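You operate a simulated robot arm through the tools that you are given. There is no shell and no other tool.

The job below is to be done with a simulated robot arm. You get a single attempt, and the scene is never put back.

JOB
Put the white card pack in the grey box; press both box lids home.
Fine: the grey lid lies on the carton: put it on; leave the other pack.
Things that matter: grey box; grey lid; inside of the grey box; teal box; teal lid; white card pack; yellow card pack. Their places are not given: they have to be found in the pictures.

Only the result counts: the job must be done as asked and must still hold three seconds after the hand-in. Knocking over, shifting, dropping, spilling or breaking anything else fails it. A push-on lid holds only when it is set on centred and level and pressed home; a screw cap is set on level and turned clockwise until tight.

ROBOT AND FRAMES
A 6-joint arm with a two-finger parallel gripper, fixed in place. Base frame: the origin is at the foot of the arm, x ahead of it, y to its left, z up; the work surface is at about z = 0.88. Readings come in m, rad, newtons and seconds.
With the tool pointing down near the work surface it reaches from about 0.26 to 0.66 m from the base axis. Its first joint turns from -1.152 to 1.152 rad. Payload 2.9 kg.
The TCP is the grasp point between the finger pads, 0.03 m short of the fingertips. In the tool frame z runs along the fingers and y along their closing line. The gripper opens to 0.11 m. The fingers are 0.02 m wide and 0.01 m thick; the gripper's body (0.048 by 0.112 m) begins 0.055 m behind the TCP.
Orientation is that of the tool frame in the base frame, as a unit quaternion [x, y, z, w]. With the fingers straight down and closing along the base's y, the tool's x points along the base's -x, its y along +y and its z along -z.

CONTROLS
- The arm moves only by the tool apply_moves. Its argument "targets" is a list of rows, each a list of 3 entries, a list of its own where there are three numbers: the shift along the tool's x, y, z in m, then the turn, a rotation vector about the tool's x, y, z in rad, then the gripper command, from -1 (fully open) to 1 (shut), values between in proportion. In form: [[[x, y, z], [ax, ay, az], jaw], ...]. A call has 1 to 20 rows; each row shifts and turns the commanded pose from where the row before left it, along the tool's axes as they then stand. Each row takes 0.2 s and may step no farther than 0.05 m and 0.15 rad from the row before; otherwise, or with a gripper value out of range, the whole call is refused. Where a pose cannot be reached the arm comes as near as it can. A force on the tool above 50 N (or 10 N above the force at the start of the call, whichever is more), or a blocked arm, ends the call early, and 0.2 s more pass. The fingers move at their own pace (about 0.108 m/s each) and stop on an object; they squeeze with about 44 N. The grip force told is the motor's: it shows also when the fingers shut on nothing. Time passes only in rows, and 0.2 s behind the last, so rows that do not move let the fingers close. The reply holds the time, the measured pose of the TCP, the force on the tool along the base axes, the opening and the grip force, in the units named above and with some noise, with the torque about the TCP (base axes, N m) and any sound that the robot's microphone picked up.
- Cameras (640 x 400 px; columns grow to the right, rows downward): "scene" is fixed at [0.0867, 0.4355, 1.4053]; the picture's right is [-0.68, -0.73, 0.00], its down [-0.26, 0.24, -0.93] and it looks along [0.69, -0.63, -0.36] (base axes); focal length 310 px, centre (320, 200). "wrist" rides on the gripper at [0.072, 0.017, -0.103] in the tool frame; the picture's right is [-0.23, 0.97, 0.00], its down [-0.76, -0.18, -0.62] and it looks along [-0.61, -0.14, 0.78] (tool axes); focal length 222 px, centre (320, 200).
- capture(camera): a new picture of that camera. The clock stands still meanwhile.
- point_at(camera, pixels): for up to 12 pixels [column, row] of the newest picture of that camera ("zoom" is the newest enlarged one), the place [x, y, z] in the base frame of the surface seen there, good to about 0.003 m. The clock stands still meanwhile.
- enlarge(camera, box): a new picture of the part [left, top, right, bottom] of that camera's present view, enlarged. The clock stands still meanwhile.
- hand_in(): hands the job in; it is judged then, once.

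Leave the gripper open and the arm clear of the work at the hand-in unless told otherwise.

The tools are called after "Emit:" as name(argument=value, ...) on one line, values as JSON. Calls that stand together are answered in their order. apply_moves: Moves the arm, as the interface text tells. Its arguments: {"type":"object","properties":{"targets":{"type":"array"}},"required":["targets"]} The other tools are called the same way: capture (camera) takes a picture; point_at (camera, pixels) gives the place of the surface under pixels of a picture; enlarge (camera, box) takes an enlarged picture of a part of a camera's view; hand_in () hands the job in.

At the start:

```text
time_s: 0.0
position: [0.3681, -0.0767, 1.2774]
tool_rot: [-0.001, 1.0, 0.0, 0.0]
contact_force: [0.7, 1.4, 0.3]
wrist_torque: [-0.03, 0.01, 0.03]
width: 0.11
grip_force: 0.0
```

scene: 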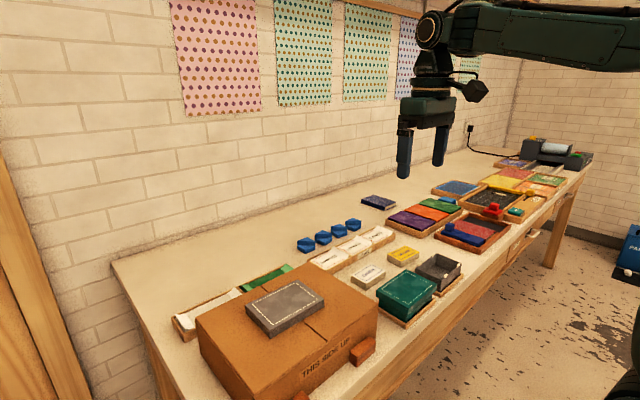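
wrist: 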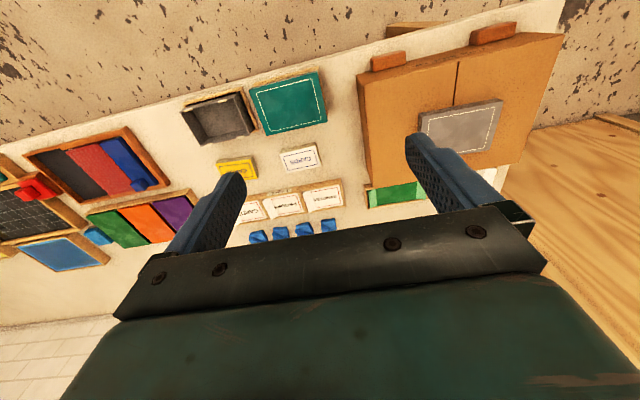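

I see the carton with the grey lid on it (scene about 285,305), the teal box with its lid (405,292), the open grey box (438,270), the white pack (368,275) and the yellow pack (403,255). I'll enlarge both views first to see the details.

Emit:
enlarge(camera="scene", box=[320, 220, 480, 330])

Emit:
enlarge(camera="wrist", box=[170, 60, 350, 200])

```text
3.64 times, centred on (400, 275) of scene
```

zoom: 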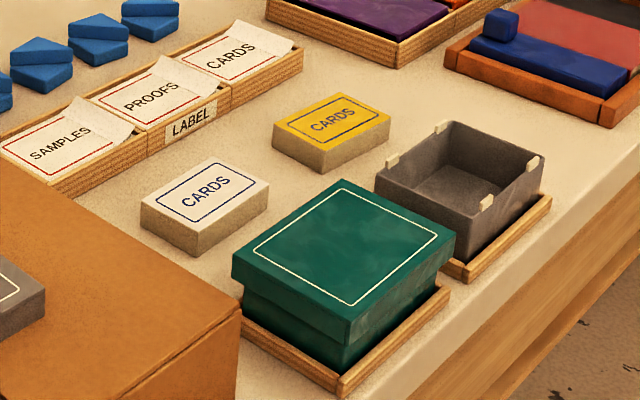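

```text
2.86 times, centred on (260, 130) of wrist
```

zoom: 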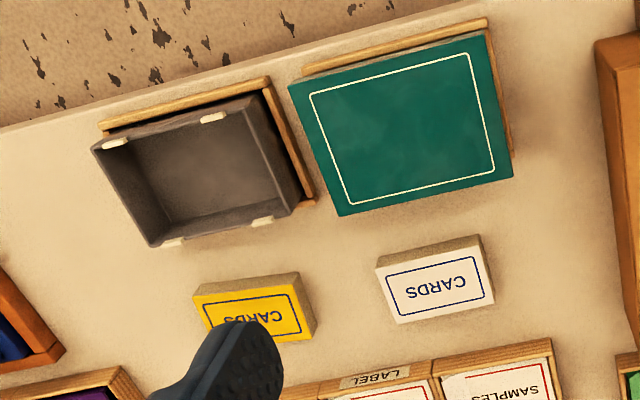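

The teal lid sits on its box, possibly not pressed down. The grey box is open, with white snap tabs on its rim. I'll measure points on the wrist zoom: teal lid corners, grey box rim corners and floor, and the pack tops.

Emit:
point_at(camera="zoom", pixels=[[293, 88], [482, 38], [509, 176], [341, 211], [400, 130], [200, 170], [96, 150], [151, 243], [437, 284], [381, 267], [478, 247], [492, 303]])

Emit:
enlarge(camera="scene", box=[360, 235, 480, 330])

```text
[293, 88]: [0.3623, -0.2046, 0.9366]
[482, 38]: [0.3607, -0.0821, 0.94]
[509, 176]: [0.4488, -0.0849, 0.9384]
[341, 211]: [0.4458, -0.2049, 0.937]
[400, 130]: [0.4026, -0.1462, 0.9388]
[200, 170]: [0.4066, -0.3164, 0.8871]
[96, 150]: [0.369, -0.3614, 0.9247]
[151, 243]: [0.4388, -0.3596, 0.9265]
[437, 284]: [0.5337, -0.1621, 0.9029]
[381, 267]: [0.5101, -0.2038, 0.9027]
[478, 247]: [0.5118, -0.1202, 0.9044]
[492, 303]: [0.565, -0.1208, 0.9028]
```

```text
4.21 times, centred on (420, 282) of scene
```

zoom: 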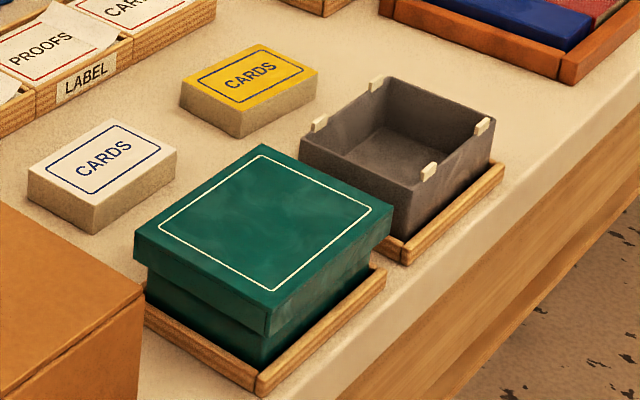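

The parts look lined up with the base axes. Next I'll measure the grey box rim and inside in this zoom (rim corners about (302,140), (392,80), (493,122), (413,186); floor about (385,155)), and enlarge the carton and lid.

Emit:
point_at(camera="zoom", pixels=[[302, 141], [392, 79], [493, 122], [413, 187], [352, 154], [395, 128], [440, 146], [320, 122], [482, 124], [428, 168], [400, 245], [470, 195]])

Emit:
enlarge(camera="scene", box=[190, 260, 390, 390])

```text
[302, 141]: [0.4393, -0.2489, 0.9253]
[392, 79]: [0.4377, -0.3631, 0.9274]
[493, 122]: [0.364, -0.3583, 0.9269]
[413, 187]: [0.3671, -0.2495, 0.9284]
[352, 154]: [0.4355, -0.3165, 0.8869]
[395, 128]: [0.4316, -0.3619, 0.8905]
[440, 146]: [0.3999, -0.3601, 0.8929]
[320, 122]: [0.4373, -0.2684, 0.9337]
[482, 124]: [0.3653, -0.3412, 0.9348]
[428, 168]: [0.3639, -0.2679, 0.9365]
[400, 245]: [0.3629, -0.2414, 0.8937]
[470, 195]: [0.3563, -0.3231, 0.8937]
```

```text
3.08 times, centred on (290, 325) of scene
```

zoom: 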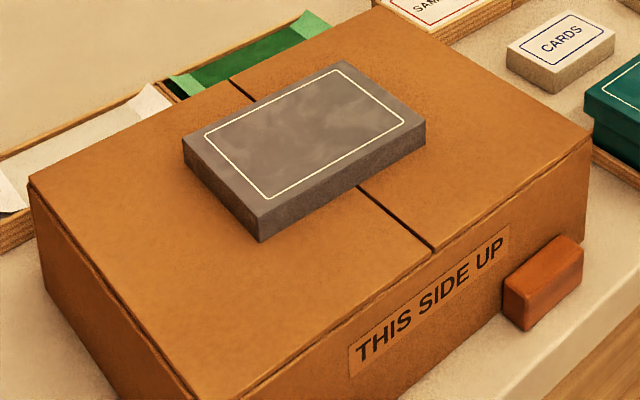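

Grey box: outside about x 0.3655–0.439 and y −0.362 to −0.249, rim z about 0.926, floor about 0.887. Now the grey lid: corners in this zoom at (183,142), (343,62), (424,122), (260,215), plus lower edges and nearby carton top points.

Emit:
point_at(camera="zoom", pixels=[[185, 141], [343, 63], [423, 122], [260, 213], [300, 130], [261, 238], [425, 143], [200, 250], [400, 90], [540, 280], [35, 180], [545, 255]])

Emit:
enlarge(camera="wrist", box=[340, 20, 580, 200])

```text
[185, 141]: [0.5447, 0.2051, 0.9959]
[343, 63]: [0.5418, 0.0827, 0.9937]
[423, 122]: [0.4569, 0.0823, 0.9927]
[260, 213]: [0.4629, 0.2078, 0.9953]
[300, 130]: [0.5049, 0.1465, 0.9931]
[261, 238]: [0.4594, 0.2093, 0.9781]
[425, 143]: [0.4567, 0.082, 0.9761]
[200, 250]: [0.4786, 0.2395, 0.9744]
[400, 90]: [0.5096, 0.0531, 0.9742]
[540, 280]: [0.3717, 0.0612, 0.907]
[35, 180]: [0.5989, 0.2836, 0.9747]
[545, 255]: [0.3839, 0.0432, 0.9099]
```

```text
2.22 times, centred on (460, 110) of wrist
```

zoom: 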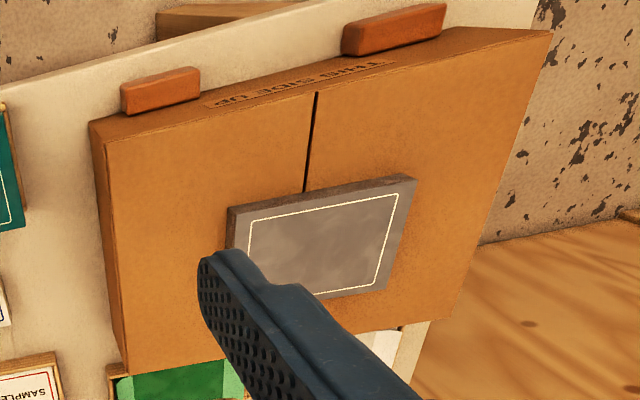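

Readings: grey lid x 0.459–0.543, y 0.082–0.207, top z about 0.994 on the carton top (about 0.974). White pack about x 0.51–0.565, y −0.204 to −0.120, top z 0.903. I'll move to about 0.16 m above the white pack, with the fingers open, to look closer.

Emit:
apply_moves(targets=[[[-0.0212, -0.0107, 0.0271], [0, 0, 0], -1], [[-0.0212, -0.0107, 0.0271], [0, 0, 0], -1], [[-0.0212, -0.0107, 0.0271], [0, 0, 0], -1], [[-0.0212, -0.0107, 0.0271], [0, 0, 0], -1], [[-0.0212, -0.0107, 0.0271], [0, 0, 0], -1], [[-0.0212, -0.0107, 0.0271], [0, 0, 0], -1], [[-0.0212, -0.0107, 0.0271], [0, 0, 0], -1], [[-0.0212, -0.0107, 0.0271], [0, 0, 0], -1], [[0, 0, 0], [0, 0, 0], -1]])

Emit:
capture(camera="wrist")

Emit:
capture(camera="scene")

```text
time_s: 2.0
position: [0.5382, -0.1626, 1.0611]
tool_rot: [0.0, 1.0, 0.0, 0.0]
contact_force: [0.0, -0.9, 0.1]
wrist_torque: [0.01, 0.0, -0.02]
width: 0.1098
grip_force: 0.0
```

```text
taken
```

wrist: 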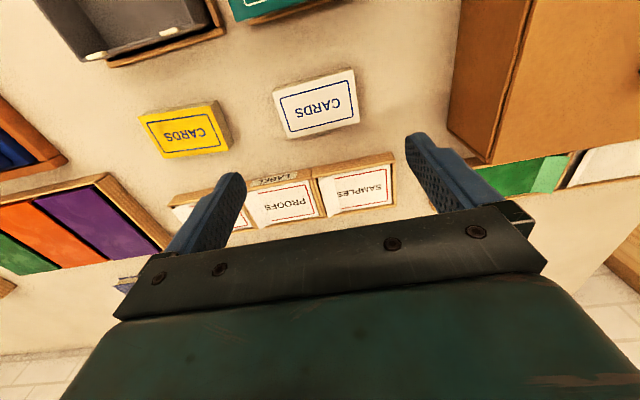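

```text
taken
```

scene: 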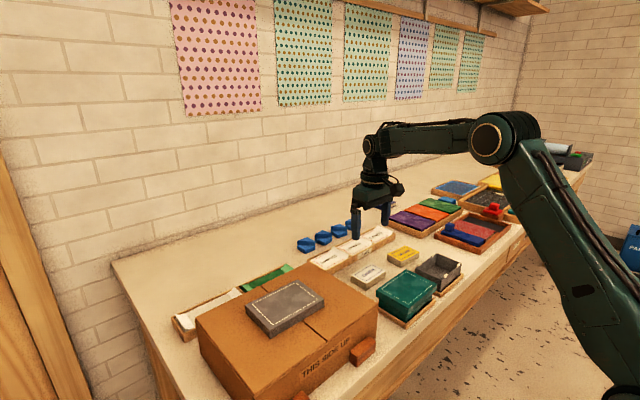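

The white pack is at about (317,105) in the wrist picture. I'll enlarge it and measure its corners.

Emit:
enlarge(camera="wrist", box=[255, 55, 383, 135])

```text
5.00 times, centred on (319, 95) of wrist
```

zoom: 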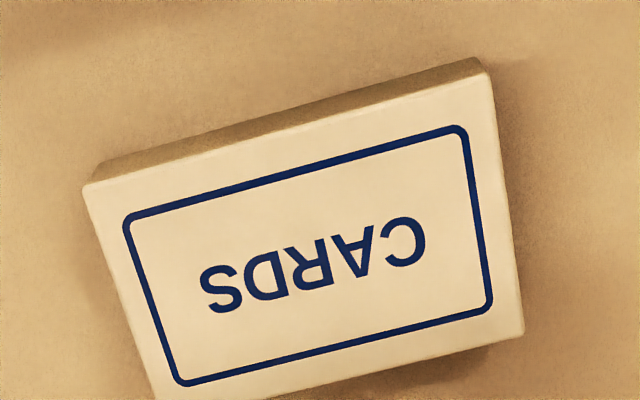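

Emit:
point_at(camera="zoom", pixels=[[90, 190], [488, 75], [518, 335], [160, 395], [310, 240], [120, 280], [505, 200], [300, 130], [110, 165], [480, 62], [30, 250], [590, 150]])

Emit:
enlarge(camera="wrist", box=[50, 0, 370, 200])

```text
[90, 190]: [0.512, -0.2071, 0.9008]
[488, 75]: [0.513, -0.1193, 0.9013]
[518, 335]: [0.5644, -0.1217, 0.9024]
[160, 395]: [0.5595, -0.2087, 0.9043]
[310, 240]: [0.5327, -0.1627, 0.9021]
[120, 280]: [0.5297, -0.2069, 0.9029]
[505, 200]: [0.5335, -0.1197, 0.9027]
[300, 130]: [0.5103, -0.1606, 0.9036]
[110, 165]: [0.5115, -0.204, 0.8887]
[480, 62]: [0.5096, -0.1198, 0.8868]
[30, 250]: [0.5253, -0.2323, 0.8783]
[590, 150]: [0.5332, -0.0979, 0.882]
```

```text
2.00 times, centred on (210, 100) of wrist
```

zoom: 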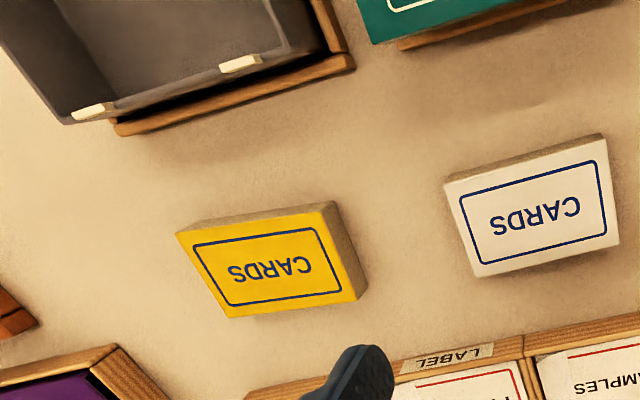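

White pack: y −0.207 to −0.119 (about 0.088 long), x 0.511–0.565, top 0.902. It is too long for the fingers to fit inside the box around it. I'll grip only its top few millimetres and release with the fingertips just over the rim. First I descend so the fingertips are about 7 mm below the pack's top (TCP z about 0.926).

Emit:
apply_moves(targets=[[[0, -0.001, 0.04], [0, 0, 0], -1], [[0, 0, 0.04], [0, 0, 0], -1], [[0, 0, 0.035], [0, 0, 0], -1], [[0, 0, 0.02], [0, 0, 0], -1], [[0, 0, 0], [0, 0, 0], -1]])

Emit:
capture(camera="wrist")

Emit:
enlarge(camera="scene", box=[320, 210, 480, 310])

```text
time_s: 3.2
position: [0.5369, -0.164, 0.9267]
tool_rot: [0.0, 1.0, 0.0, 0.001]
contact_force: [-0.1, -0.2, -0.6]
wrist_torque: [0.01, 0.0, -0.01]
width: 0.11
grip_force: 0.2
```

```text
taken
```

wrist: 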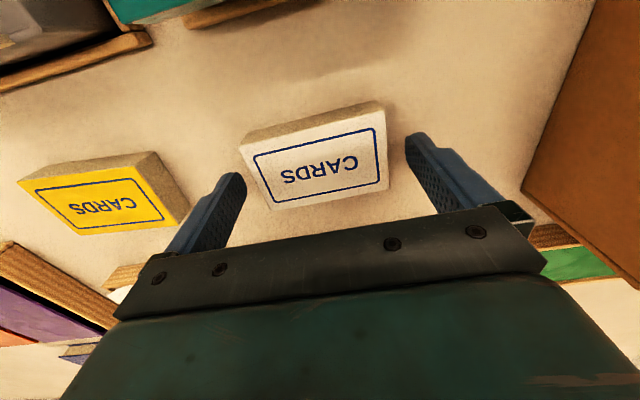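

```text
4.00 times, centred on (400, 260) of scene
```

zoom: 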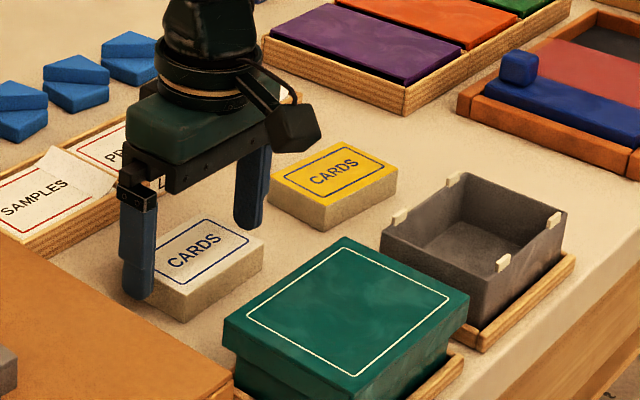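

The fingers straddle the pack cleanly, with a gap to the yellow pack. Closing on it now.

Emit:
apply_moves(targets=[[[0, 0, 0], [0, 0, 0], 1], [[0, 0, 0], [0, 0, 0], 1], [[0, 0, 0], [0, 0, 0], 1]])

Emit:
capture(camera="wrist")

```text
time_s: 4.0
position: [0.5367, -0.1634, 0.928]
tool_rot: [0.0, 1.0, 0.0, 0.0]
contact_force: [0.8, 0.2, -0.2]
wrist_torque: [0.01, 0.0, 0.02]
width: 0.0891
grip_force: 43.2
```

```text
taken
```

wrist: 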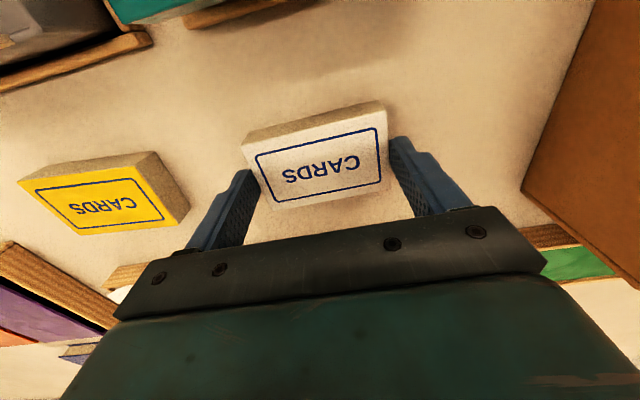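

The grip reads 43 N at 0.089 m. Lifting slowly by 0.09 m to check that it holds.

Emit:
apply_moves(targets=[[[0, 0, -0.01], [0, 0, 0], 1], [[0, 0, -0.02], [0, 0, 0], 1], [[0, 0, -0.03], [0, 0, 0], 1], [[0, 0, -0.03], [0, 0, 0], 1], [[0, 0, 0], [0, 0, 0], 1]])

Emit:
capture(camera="wrist")

Emit:
enlarge(camera="scene", box=[320, 200, 480, 300])

```text
time_s: 5.2
position: [0.5374, -0.1627, 1.0163]
tool_rot: [0.001, 1.0, 0.001, 0.0]
contact_force: [0.3, 0.1, -0.6]
wrist_torque: [-0.01, -0.01, 0.01]
width: 0.0891
grip_force: 44.4
```

```text
taken
```

wrist: 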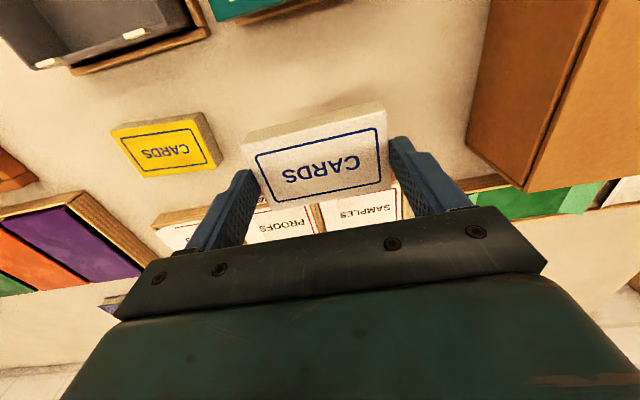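

```text
4.00 times, centred on (400, 250) of scene
```

zoom: 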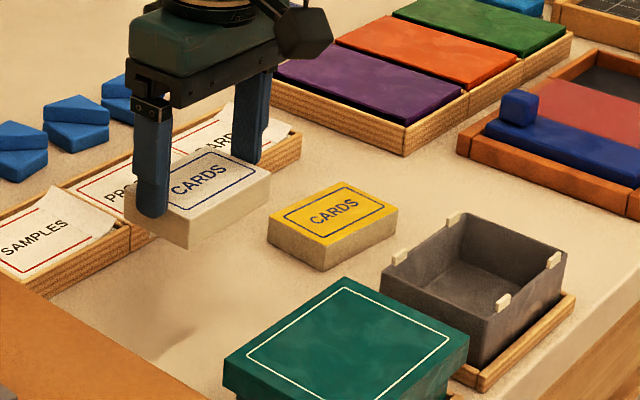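

The pack is held flat. I'll measure where it sits relative to the TCP, and re-measure the grey box rim.

Emit:
enlarge(camera="wrist", box=[225, 85, 415, 215])

Emit:
point_at(camera="wrist", pixels=[[246, 143], [384, 108], [386, 186], [266, 206], [262, 150], [378, 118], [325, 160], [245, 135], [382, 104]])

Emit:
enlarge(camera="scene", box=[408, 245, 472, 305])

```text
3.08 times, centred on (320, 150) of wrist
```

zoom: 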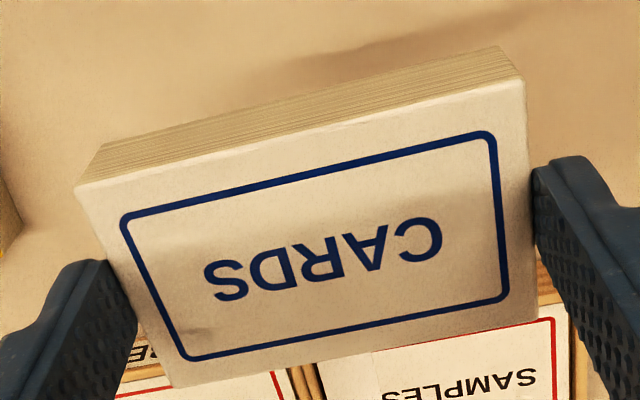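

```text
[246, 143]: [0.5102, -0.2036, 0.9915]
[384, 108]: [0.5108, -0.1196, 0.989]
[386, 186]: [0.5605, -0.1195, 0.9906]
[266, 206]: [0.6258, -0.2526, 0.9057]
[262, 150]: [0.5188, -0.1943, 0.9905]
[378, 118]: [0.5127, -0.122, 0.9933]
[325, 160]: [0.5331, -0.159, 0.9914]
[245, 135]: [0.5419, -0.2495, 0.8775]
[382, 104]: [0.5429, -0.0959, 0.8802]
```

```text
6.67 times, centred on (440, 275) of scene
```

zoom: 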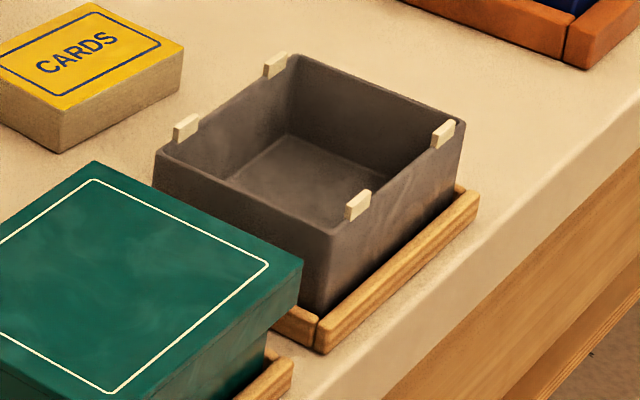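

Pack top is 0.025 below the TCP, so the bottom is about 0.047 below, centred on the TCP. I'll refine the grey box geometry from this zoom: rim corners (155,155), (293,56), (465,124), (330,230); floor corners (228,180), (287,137), (370,175); tab tops.

Emit:
point_at(camera="zoom", pixels=[[157, 156], [293, 57], [463, 124], [330, 232], [230, 182], [287, 138], [366, 176], [185, 118], [275, 57], [444, 124], [358, 195], [300, 180]])

Emit:
point_at(camera="scene", pixels=[[416, 270], [438, 255], [461, 263], [441, 278], [430, 262], [450, 259], [428, 274], [452, 270]])

```text
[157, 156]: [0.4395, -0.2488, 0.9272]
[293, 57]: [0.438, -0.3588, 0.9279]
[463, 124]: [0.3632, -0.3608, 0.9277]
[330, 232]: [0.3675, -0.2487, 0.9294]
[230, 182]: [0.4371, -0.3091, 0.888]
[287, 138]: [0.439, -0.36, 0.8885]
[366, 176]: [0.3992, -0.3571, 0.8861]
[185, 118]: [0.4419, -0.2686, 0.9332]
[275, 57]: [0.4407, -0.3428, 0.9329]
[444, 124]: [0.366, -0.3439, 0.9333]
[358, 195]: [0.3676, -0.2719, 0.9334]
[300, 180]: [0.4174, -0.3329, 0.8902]
```

```text
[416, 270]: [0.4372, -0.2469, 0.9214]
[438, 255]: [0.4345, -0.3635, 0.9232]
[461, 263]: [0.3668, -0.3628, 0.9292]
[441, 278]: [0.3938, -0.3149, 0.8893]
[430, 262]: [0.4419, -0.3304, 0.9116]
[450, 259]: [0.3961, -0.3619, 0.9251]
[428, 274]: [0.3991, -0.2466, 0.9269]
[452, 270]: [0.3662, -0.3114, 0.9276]
```

Grey box centre is about (0.4025, −0.305), rim z about 0.928, tabs to about 0.935. I'll carry the pack at this height to above the box and check alignment before lowering.

Emit:
apply_moves(targets=[[[0.027, -0.0284, 0], [0, 0, 0], 1], [[0.027, -0.0284, 0], [0, 0, 0], 1], [[0.027, -0.0284, 0], [0, 0, 0], 1], [[0.027, -0.0284, 0], [0, 0, 0], 1], [[0.027, -0.0284, 0], [0, 0, 0], 1], [[0, 0, 0], [0, 0, 0], 1]])

Emit:
capture(camera="wrist")

Emit:
enlarge(camera="scene", box=[388, 205, 500, 315])

```text
time_s: 6.6
position: [0.4025, -0.3057, 1.0145]
tool_rot: [0.0, 1.0, 0.0, 0.0]
contact_force: [-0.8, -0.2, -1.1]
wrist_torque: [0.0, 0.0, 0.02]
width: 0.0895
grip_force: 43.5
```

```text
taken
```

wrist: 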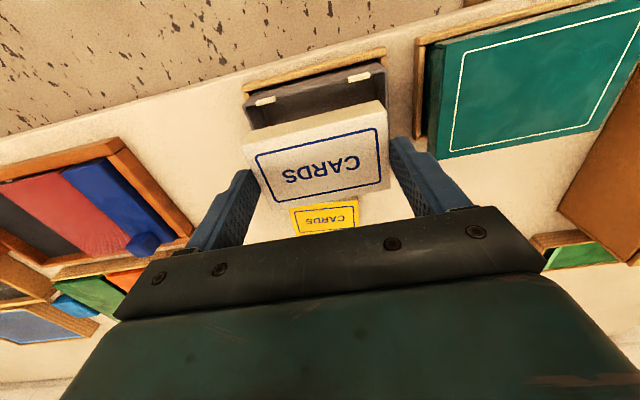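

```text
3.64 times, centred on (444, 260) of scene
```

zoom: 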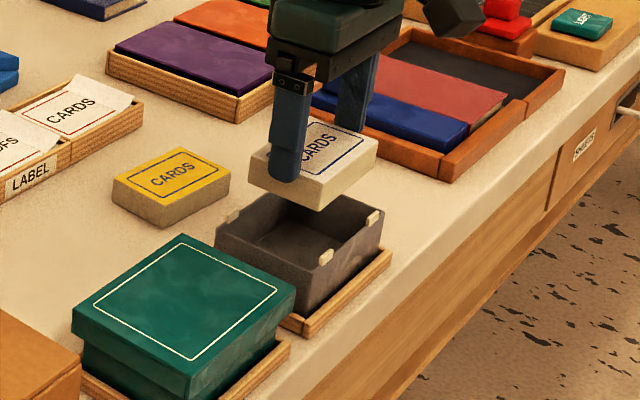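

The pack is centred over the box, facing the same way. Lowering by 0.055 so the fingertips are about 2–3 mm above the rim and the pack is inside the walls.

Emit:
apply_moves(targets=[[[0, 0, 0.02], [0, 0, 0], 1], [[0, 0, 0.015], [0, 0, 0], 1], [[0, 0, 0.01], [0, 0, 0], 1], [[0, 0, 0.005], [0, 0, 0], 1], [[0, 0, 0.005], [0, 0, 0], 1], [[0, 0, 0], [0, 0, 0], 1]])

Emit:
capture(camera="wrist")

Emit:
enlarge(camera="scene", box=[400, 225, 480, 305])

```text
time_s: 8.0
position: [0.4039, -0.3061, 0.9614]
tool_rot: [-0.001, 1.0, 0.0, -0.001]
contact_force: [0.5, -0.2, -0.6]
wrist_torque: [-0.01, 0.02, 0.02]
width: 0.0894
grip_force: 43.5
```

```text
taken
```

wrist: 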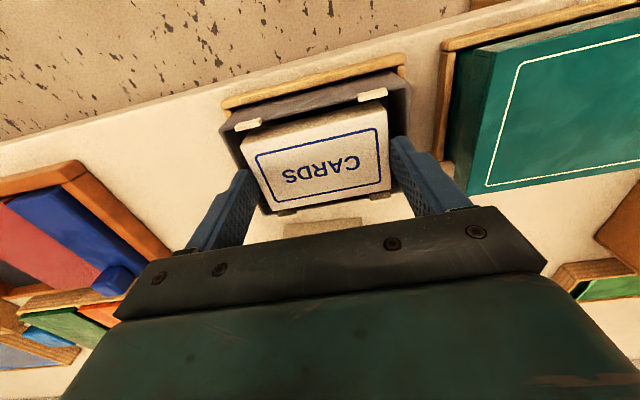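

```text
5.00 times, centred on (440, 265) of scene
```

zoom: 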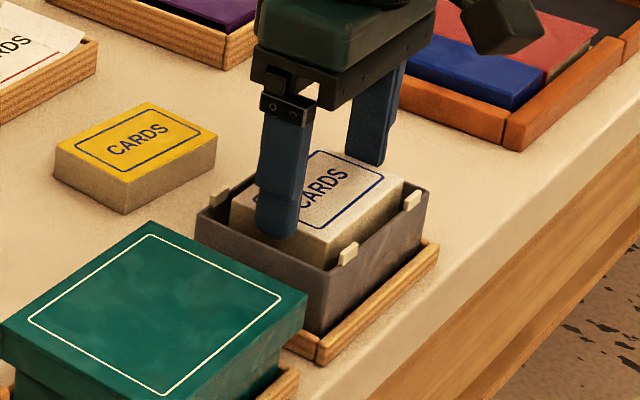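

The pack sits between the walls with clearance on all sides, and the fingertips are just above the rim. Opening the gripper to let it settle the last couple of centimetres.

Emit:
apply_moves(targets=[[[0, 0, 0], [0, 0, 0], -1], [[0, 0, 0], [0, 0, 0], -1], [[0, 0, 0], [0, 0, 0], -1]])

Emit:
capture(camera="wrist")

Emit:
enlarge(camera="scene", box=[400, 225, 480, 305])

```text
time_s: 8.8
position: [0.4042, -0.3055, 0.9618]
tool_rot: [-0.001, 1.0, 0.001, 0.0]
contact_force: [-0.4, 0.3, 0.3]
wrist_torque: [0.02, 0.0, 0.04]
width: 0.1101
grip_force: 0.0
```

```text
taken
```

wrist: 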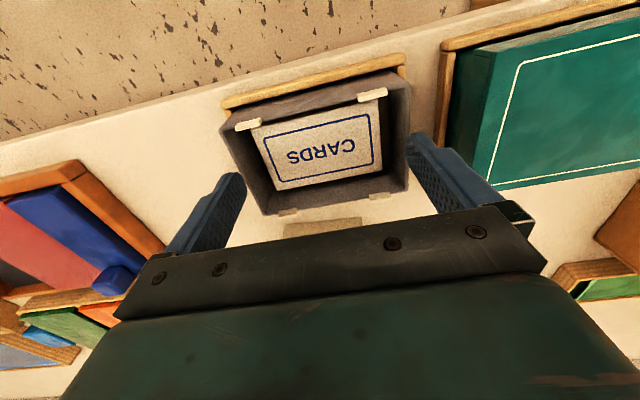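

```text
5.00 times, centred on (440, 265) of scene
```

zoom: 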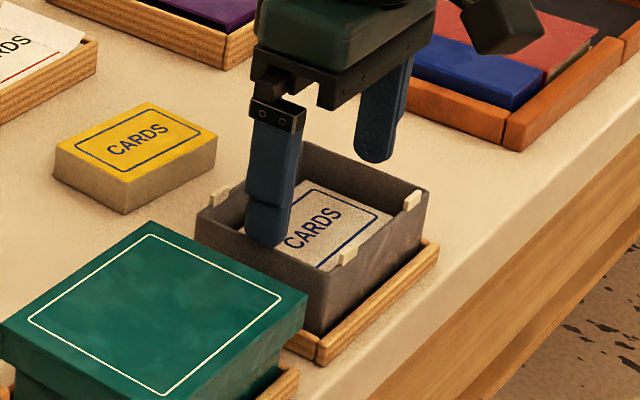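

The pack lies flat on the box floor. Next I lift straight up 0.12 and turn the tool +90° about its axis so the fingers close along base x, across the lid's short side.

Emit:
apply_moves(targets=[[[0, 0, -0.02], [0, 0, 0], -1], [[0, 0, -0.05], [0, 0, 0], -1], [[0, 0, -0.05], [0, 0, 0], -1], [[0, 0, 0], [0, 0, 0.1428], -1], [[0, 0, 0], [0, 0, 0.1428], -1], [[0, 0, 0], [0, 0, 0.1428], -1], [[0, 0, 0], [0, 0, 0.1428], -1], [[0, 0, 0], [0, 0, 0.1428], -1], [[0, 0, 0], [0, 0, 0.1428], -1], [[0, 0, 0], [0, 0, 0.1428], -1], [[0, 0, 0], [0, 0, 0.1428], -1], [[0, 0, 0], [0, 0, 0.1428], -1], [[0, 0, 0], [0, 0, 0.1428], -1], [[0, 0, 0], [0, 0, 0.1428], -1], [[0, 0, 0], [0, 0, 0], -1]])

Emit:
capture(camera="wrist")

```text
time_s: 12.0
position: [0.4021, -0.3065, 1.0809]
tool_rot: [0.708, 0.707, 0.0, -0.001]
contact_force: [0.2, -0.5, 1.0]
wrist_torque: [0.02, 0.0, -0.04]
width: 0.1102
grip_force: 0.1
```

```text
taken
```

wrist: 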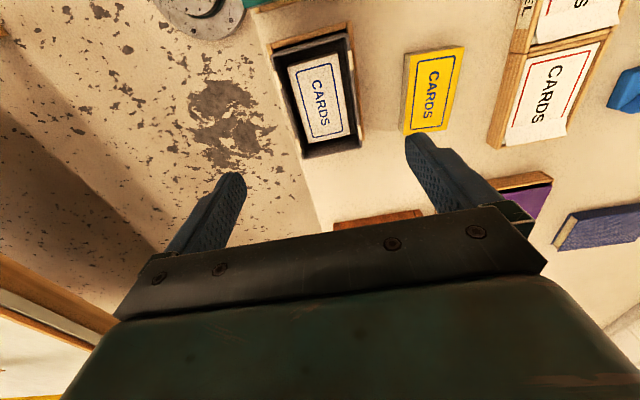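

The turn is done. From this angle I can see the grey box at (315,90) with the pack inside. I'll enlarge it to measure the rim and tabs again from this side.

Emit:
enlarge(camera="wrist", box=[235, 15, 395, 165])

```text
2.67 times, centred on (315, 90) of wrist
```

zoom: 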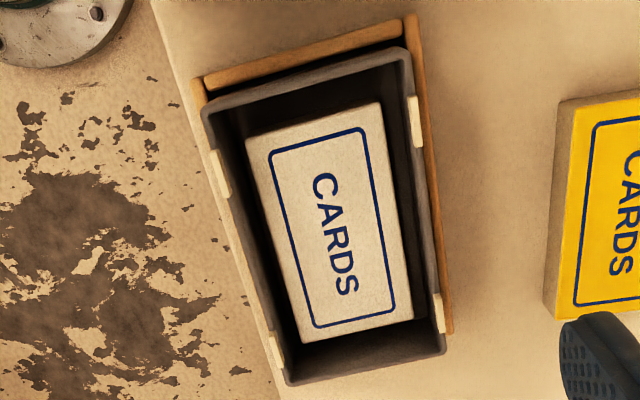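

Emit:
point_at(camera="zoom", pixels=[[205, 108], [402, 55], [442, 350], [291, 382], [219, 172], [415, 122], [438, 312], [275, 350], [330, 215], [250, 145], [380, 106], [408, 318]])

```text
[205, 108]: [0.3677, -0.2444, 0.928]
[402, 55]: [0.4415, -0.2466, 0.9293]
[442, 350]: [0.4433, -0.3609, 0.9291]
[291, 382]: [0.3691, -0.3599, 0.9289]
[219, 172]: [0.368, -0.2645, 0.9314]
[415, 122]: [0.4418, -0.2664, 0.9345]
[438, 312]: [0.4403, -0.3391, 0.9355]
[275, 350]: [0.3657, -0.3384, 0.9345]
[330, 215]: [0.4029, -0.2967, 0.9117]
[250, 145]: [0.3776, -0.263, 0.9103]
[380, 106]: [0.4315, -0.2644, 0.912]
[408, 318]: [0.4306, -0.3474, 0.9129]
```

Combining views, the grey box centre is about (0.4035, −0.304), rim z about 0.928. Now I'll travel at z about 1.08 to above the grey lid on the carton, at about (0.501, 0.1445).

Emit:
apply_moves(targets=[[[0.045, 0.0099, 0], [0, 0, 0], -1], [[0.045, 0.0099, 0], [0, 0, 0], -1], [[0.045, 0.0099, 0], [0, 0, 0], -1], [[0.045, 0.0099, 0], [0, 0, 0], -1], [[0.045, 0.0099, 0], [0, 0, 0], -1], [[0.045, 0.0099, 0], [0, 0, 0], -1], [[0.045, 0.0099, 0], [0, 0, 0], -1], [[0.045, 0.0099, 0], [0, 0, 0], -1], [[0.045, 0.0099, 0], [0, 0, 0], -1], [[0.045, 0.0099, 0], [0, 0, 0], -1], [[0, 0, -0.03], [0, 0, 0], -1], [[0, 0, 0], [0, 0, 0], -1]])

Emit:
capture(camera="wrist")

Emit:
capture(camera="scene")

```text
time_s: 14.6
position: [0.5027, 0.1445, 1.1105]
tool_rot: [0.707, 0.707, 0.0, 0.0]
contact_force: [-0.6, 0.8, -0.9]
wrist_torque: [-0.02, 0.02, 0.02]
width: 0.1097
grip_force: 0.1
```

```text
taken
```

wrist: 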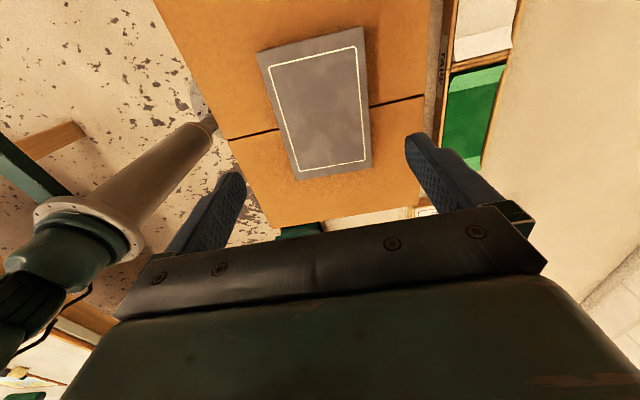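

```text
taken
```

scene: 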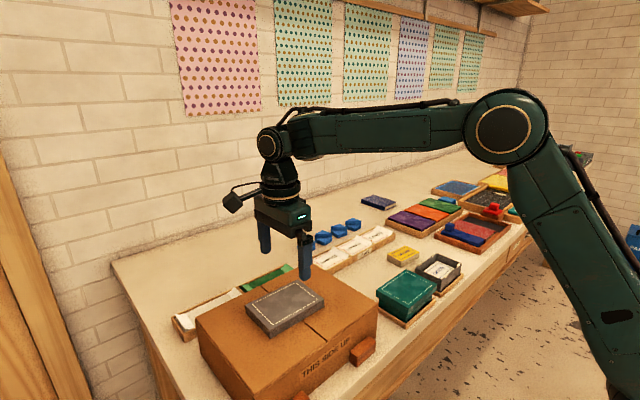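

The lid is at (318,105) in the wrist picture. I'll enlarge it and measure corners from this side.

Emit:
enlarge(camera="wrist", box=[220, 15, 420, 190])

```text
2.29 times, centred on (320, 102) of wrist
```

zoom: 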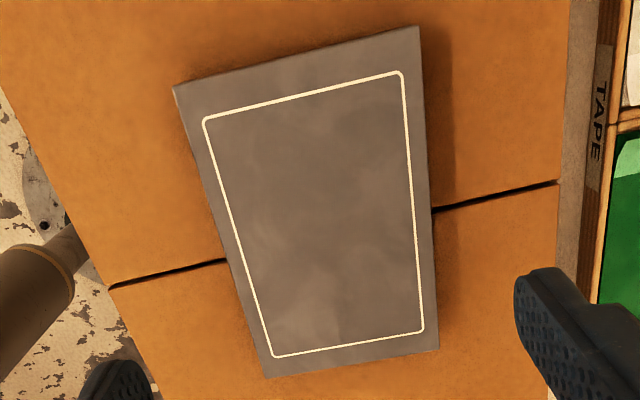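

Emit:
point_at(camera="zoom", pixels=[[177, 90], [416, 30], [436, 347], [271, 374], [310, 200], [215, 210], [428, 180], [300, 58], [355, 360], [205, 120], [402, 74], [140, 220]])

Emit:
enlarge(camera="scene", box=[225, 260, 345, 350])

```text
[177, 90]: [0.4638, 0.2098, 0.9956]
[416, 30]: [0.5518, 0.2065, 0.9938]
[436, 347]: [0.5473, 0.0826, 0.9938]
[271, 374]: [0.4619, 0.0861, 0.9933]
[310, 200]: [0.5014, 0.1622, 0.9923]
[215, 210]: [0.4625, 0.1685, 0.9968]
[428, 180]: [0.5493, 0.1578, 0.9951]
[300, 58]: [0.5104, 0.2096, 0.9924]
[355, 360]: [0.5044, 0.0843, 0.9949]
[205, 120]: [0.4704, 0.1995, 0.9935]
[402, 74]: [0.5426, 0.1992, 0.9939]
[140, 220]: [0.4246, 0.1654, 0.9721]
```

```text
4.44 times, centred on (285, 305) of scene
```

zoom: 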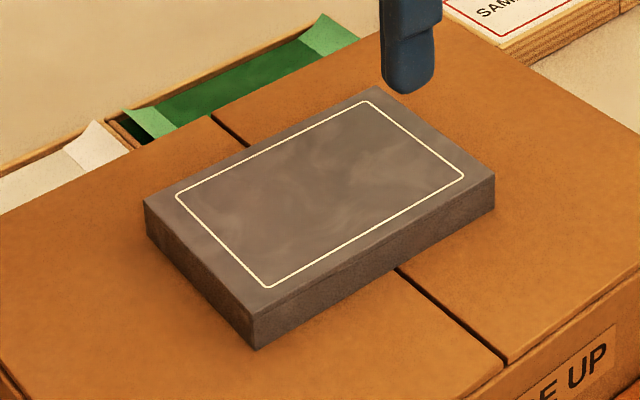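

The lid is about 0.086 × 0.125 with its centre near (0.504, 0.145), turned about 1.7° clockwise. I'll turn the tool by the same small amount and descend in stages to z about 1.008, so the fingertips stop about 3 mm above the carton top.

Emit:
apply_moves(targets=[[[0, 0.0013, 0], [0, 0, 0.029], -1], [[0, 0, 0.04], [0, 0, 0], -1], [[0, 0, 0.035], [0, 0, 0], -1], [[0, 0, 0.01], [0, 0, 0], -1], [[0, 0, 0], [0, 0, 0], -1]])

Emit:
capture(camera="wrist")

Emit:
enlarge(camera="scene", box=[215, 240, 355, 350])

```text
time_s: 15.8
position: [0.5047, 0.1436, 1.0243]
tool_rot: [0.717, 0.697, 0.0, 0.0]
contact_force: [1.2, -0.5, -0.7]
wrist_torque: [-0.01, -0.01, 0.0]
width: 0.1097
grip_force: 0.1
```

```text
taken
```

wrist: 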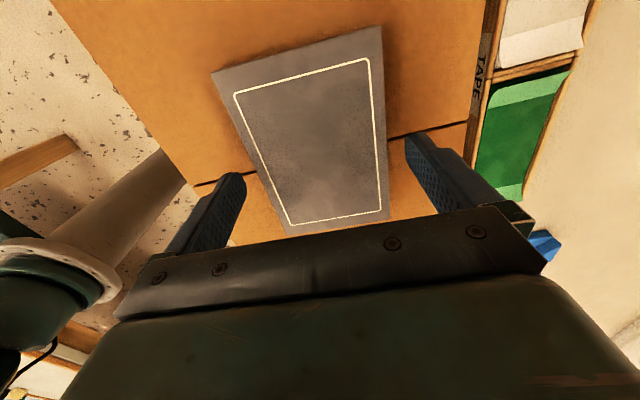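

```text
3.64 times, centred on (285, 295) of scene
```

zoom: 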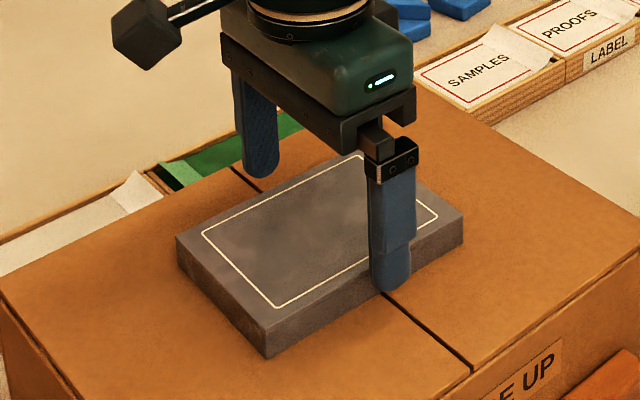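

The fingers are on both long sides, near the middle. Descending the last 0.0165, then closing.

Emit:
apply_moves(targets=[[[0, 0, 0.01], [0, 0, 0], -1], [[0, 0, 0.0065], [0, 0, 0], -1], [[0, 0, 0], [0, 0, 0], -1], [[0, 0, 0], [0, 0, 0], 1], [[0, 0, 0], [0, 0, 0], 1], [[0, 0, 0], [0, 0, 0], 1]])

Emit:
capture(camera="wrist")

Emit:
enlarge(camera="scene", box=[215, 240, 355, 350])

```text
time_s: 17.2
position: [0.5041, 0.1438, 1.0101]
tool_rot: [0.717, 0.697, 0.0, 0.001]
contact_force: [-0.3, 0.7, -0.4]
wrist_torque: [-0.01, -0.01, -0.01]
width: 0.0888
grip_force: 44.1
```

```text
taken
```

wrist: 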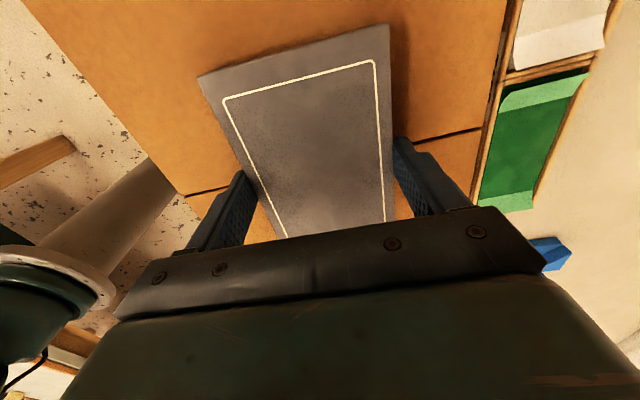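

```text
3.64 times, centred on (285, 295) of scene
```

zoom: 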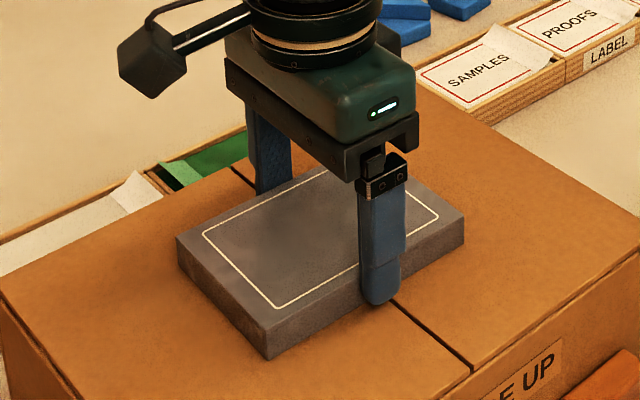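

Gripped at 0.0888 m with 44 N. Lifting slowly by 0.1.

Emit:
apply_moves(targets=[[[0, 0, -0.01], [0, 0, 0], 1], [[0, 0, -0.02], [0, 0, 0], 1], [[0, 0, -0.03], [0, 0, 0], 1], [[0, 0, -0.04], [0, 0, 0], 1], [[0, 0, 0], [0, 0, -0.029], 1], [[0, 0, 0], [0, 0, 0], 1]])

Emit:
capture(camera="wrist")

Emit:
enlarge(camera="scene", box=[215, 200, 355, 310])

```text
time_s: 18.6
position: [0.5028, 0.1418, 1.1107]
tool_rot: [0.707, 0.708, -0.001, 0.0]
contact_force: [-0.2, -0.5, -0.2]
wrist_torque: [0.0, 0.01, 0.0]
width: 0.0889
grip_force: 44.3
```

```text
taken
```

wrist: 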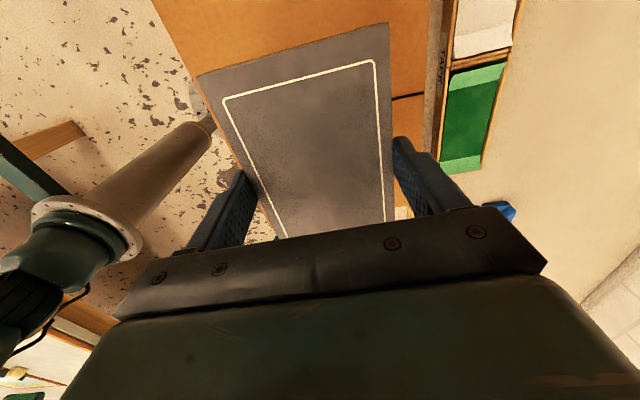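

```text
3.64 times, centred on (285, 255) of scene
```

zoom: 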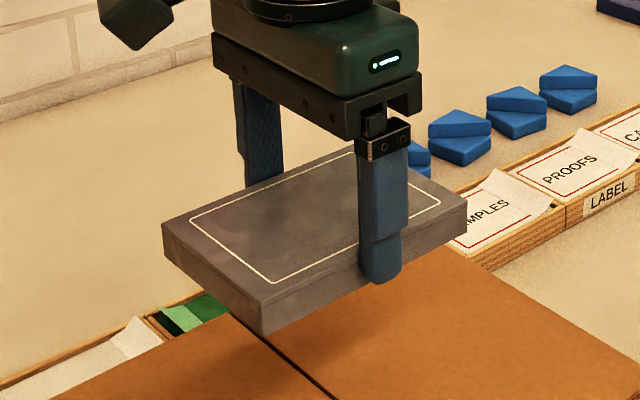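

The lid is held. I'll measure its visible corners in both pictures to get its exact place and level relative to the TCP.

Emit:
point_at(camera="zoom", pixels=[[166, 225], [464, 197], [262, 303], [352, 153], [262, 333], [463, 222], [165, 250], [220, 185], [300, 270], [330, 215], [430, 180]])

Emit:
point_at(camera="wrist", pixels=[[200, 78], [386, 26], [392, 120], [296, 50], [225, 100], [374, 62], [240, 150], [300, 150], [380, 190]])

```text
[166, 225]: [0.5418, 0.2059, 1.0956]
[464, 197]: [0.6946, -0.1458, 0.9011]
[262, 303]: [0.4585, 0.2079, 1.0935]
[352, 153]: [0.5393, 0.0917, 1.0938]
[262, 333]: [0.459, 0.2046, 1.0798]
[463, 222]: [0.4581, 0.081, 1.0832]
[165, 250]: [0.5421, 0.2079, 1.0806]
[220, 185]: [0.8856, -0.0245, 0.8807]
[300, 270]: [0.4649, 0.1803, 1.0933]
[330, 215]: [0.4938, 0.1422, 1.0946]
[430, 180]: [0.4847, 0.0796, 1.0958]
```

```text
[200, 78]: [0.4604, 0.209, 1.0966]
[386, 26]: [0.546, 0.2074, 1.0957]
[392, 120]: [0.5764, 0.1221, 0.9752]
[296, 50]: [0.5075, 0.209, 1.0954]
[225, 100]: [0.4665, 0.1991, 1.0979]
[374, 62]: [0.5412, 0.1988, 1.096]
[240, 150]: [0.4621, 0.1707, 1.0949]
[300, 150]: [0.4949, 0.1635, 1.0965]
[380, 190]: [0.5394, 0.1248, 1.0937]
```

The lid is level and centred on the TCP in x, about 2 mm toward +y; its underside is about 0.035 below the TCP. I'll carry it at z 1.11 to above the grey box at about (0.4037, −0.305).

Emit:
apply_moves(targets=[[[-0.03, -0.00664, 0], [0, 0, 0], 1], [[-0.04485, -0.00993, 0], [0, 0, 0], 1], [[-0.04485, -0.00993, 0], [0, 0, 0], 1], [[-0.04485, -0.00993, 0], [0, 0, 0], 1], [[-0.04485, -0.00993, 0], [0, 0, 0], 1], [[-0.04485, -0.00993, 0], [0, 0, 0], 1], [[-0.04485, -0.00993, 0], [0, 0, 0], 1], [[-0.04485, -0.00993, 0], [0, 0, 0], 1], [[-0.04485, -0.00993, 0], [0, 0, 0], 1], [[-0.04485, -0.00993, 0], [0, 0, 0], 1], [[-0.01485, -0.00329, 0], [0, 0, 0], 1], [[0, 0, 0], [0, 0, 0], 1]])

Emit:
capture(camera="wrist")

Emit:
enlarge(camera="scene", box=[388, 195, 500, 315])

```text
time_s: 21.2
position: [0.4059, -0.3048, 1.1116]
tool_rot: [0.707, 0.707, 0.0, 0.0]
contact_force: [0.5, -0.4, -0.3]
wrist_torque: [-0.03, -0.01, -0.05]
width: 0.0889
grip_force: 44.3
```

```text
taken
```

wrist: 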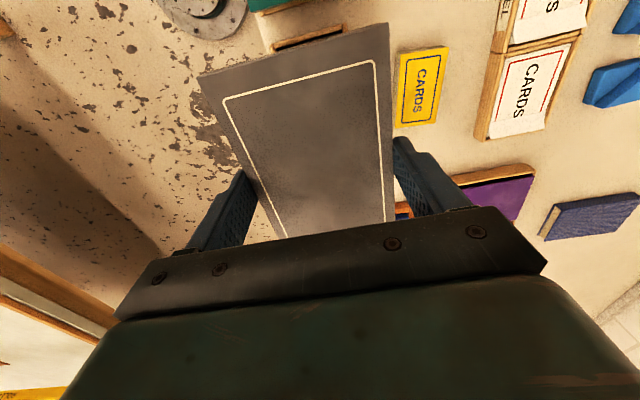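

```text
3.33 times, centred on (444, 255) of scene
```

zoom: 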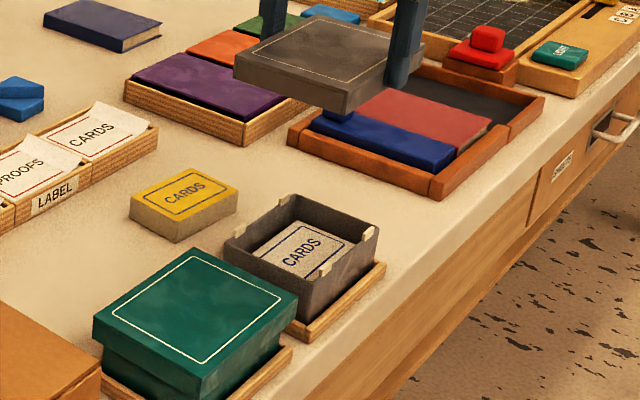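

The box and pack are clear below. I'll lower to TCP z about 0.98, so the lid's underside is about 1 cm above the tabs, and check alignment.

Emit:
apply_moves(targets=[[[0, 0, 0.04], [0, 0, 0], 1], [[0, 0, 0.04], [0, 0, 0], 1], [[0, 0, 0.03], [0, 0, 0], 1], [[0, 0, 0.02], [0, 0, 0], 1], [[0, 0, 0], [0, 0, 0], 1]])

Emit:
capture(camera="wrist")

Emit:
enlarge(camera="scene", box=[400, 235, 480, 305])

```text
time_s: 22.4
position: [0.4068, -0.3029, 0.9812]
tool_rot: [0.708, 0.707, 0.0, 0.0]
contact_force: [0.2, 0.5, -1.7]
wrist_torque: [0.0, 0.0, 0.01]
width: 0.0889
grip_force: 43.8
```

```text
taken
```

wrist: 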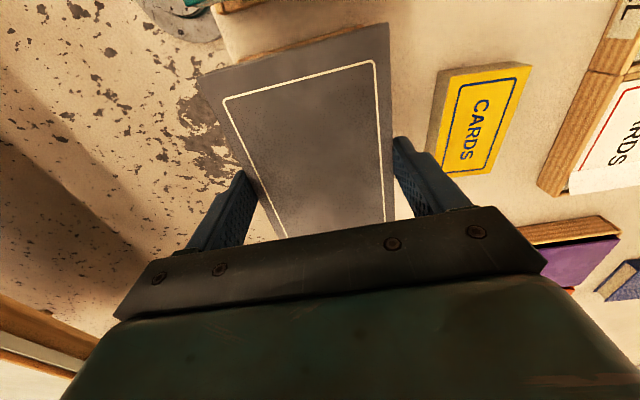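

```text
5.71 times, centred on (440, 270) of scene
```

zoom: 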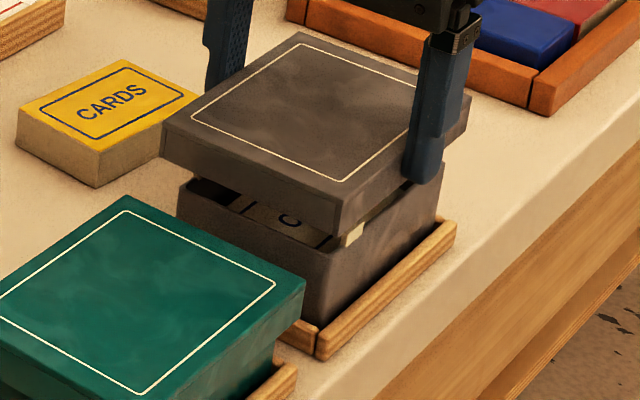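

The lid is just above the box. I'll measure lid and box corners in the same scene zoom to compare centres: lid top corners (165,147), (340,200), (466,122), lower corner (338,232); box rim points (180,193), (318,263), (437,190).

Emit:
point_at(camera="zoom", pixels=[[165, 146], [339, 201], [465, 123], [298, 36], [338, 230], [166, 168], [250, 175], [181, 196], [318, 262], [255, 240], [400, 230], [352, 235]])

Emit:
apply_moves(targets=[[[0, 0, 0], [0, 0, 0], 1]])

Emit:
point_at(camera="wrist", pixels=[[201, 78], [386, 26], [296, 51], [240, 150], [380, 120], [300, 150]])

```text
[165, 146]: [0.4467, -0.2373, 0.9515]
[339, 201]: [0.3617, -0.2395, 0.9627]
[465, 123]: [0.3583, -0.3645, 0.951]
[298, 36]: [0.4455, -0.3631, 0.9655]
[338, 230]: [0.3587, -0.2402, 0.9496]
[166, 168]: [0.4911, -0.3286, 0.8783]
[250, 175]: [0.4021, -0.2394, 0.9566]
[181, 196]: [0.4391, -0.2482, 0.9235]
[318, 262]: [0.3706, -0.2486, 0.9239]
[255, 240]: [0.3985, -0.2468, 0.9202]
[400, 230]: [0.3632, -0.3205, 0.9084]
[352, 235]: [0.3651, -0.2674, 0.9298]
```

```text
time_s: 22.8
position: [0.4071, -0.3034, 0.9809]
tool_rot: [0.707, 0.707, 0.0, 0.0]
contact_force: [-0.1, -0.3, -0.6]
wrist_torque: [-0.01, -0.04, 0.01]
width: 0.089
grip_force: 44.0
```

```text
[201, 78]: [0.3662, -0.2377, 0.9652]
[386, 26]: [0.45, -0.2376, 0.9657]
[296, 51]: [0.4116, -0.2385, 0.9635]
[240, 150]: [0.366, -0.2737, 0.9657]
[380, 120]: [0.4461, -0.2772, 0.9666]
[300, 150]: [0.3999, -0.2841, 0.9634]
```

The reply says TCP x is 0.407, slightly over my target. I'll enlarge further to compare lid and box corners more precisely.

Emit:
enlarge(camera="scene", box=[408, 245, 472, 285])

```text
10.00 times, centred on (440, 265) of scene
```

zoom: 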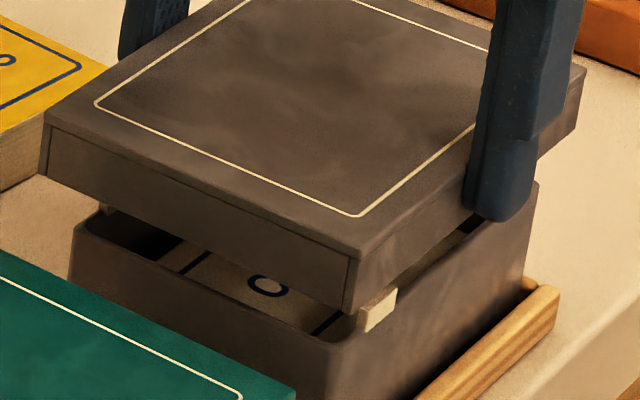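

To judge centring more reliably, I'll average many points on matching faces: first the lid's and box's +y end faces, then their −x side faces.

Emit:
point_at(camera="zoom", pixels=[[80, 165], [120, 183], [160, 201], [210, 223], [260, 246], [310, 269], [100, 262], [130, 280], [165, 297], [200, 315], [240, 335], [280, 355]])

Emit:
point_at(camera="zoom", pixels=[[365, 275], [385, 262], [405, 250], [425, 237], [445, 223], [565, 120], [350, 365], [390, 350], [420, 330], [450, 300], [490, 270], [520, 240]])

```text
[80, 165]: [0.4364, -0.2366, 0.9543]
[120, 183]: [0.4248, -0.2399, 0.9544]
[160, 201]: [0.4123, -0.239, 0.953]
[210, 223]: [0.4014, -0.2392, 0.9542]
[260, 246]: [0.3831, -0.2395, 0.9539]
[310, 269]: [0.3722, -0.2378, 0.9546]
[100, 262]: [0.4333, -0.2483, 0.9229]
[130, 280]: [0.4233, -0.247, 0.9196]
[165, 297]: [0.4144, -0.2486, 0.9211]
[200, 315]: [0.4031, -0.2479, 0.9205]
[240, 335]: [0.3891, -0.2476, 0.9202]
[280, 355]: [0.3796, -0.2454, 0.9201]
```

```text
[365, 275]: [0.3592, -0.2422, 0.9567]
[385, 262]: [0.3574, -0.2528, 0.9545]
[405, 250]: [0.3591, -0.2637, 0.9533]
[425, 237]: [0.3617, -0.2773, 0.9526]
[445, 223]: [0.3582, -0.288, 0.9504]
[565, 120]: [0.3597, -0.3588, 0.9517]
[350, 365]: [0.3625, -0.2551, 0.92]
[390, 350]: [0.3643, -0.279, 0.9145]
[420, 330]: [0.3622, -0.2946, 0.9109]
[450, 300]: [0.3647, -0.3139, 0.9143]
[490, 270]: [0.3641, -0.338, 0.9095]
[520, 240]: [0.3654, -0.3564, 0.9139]
```

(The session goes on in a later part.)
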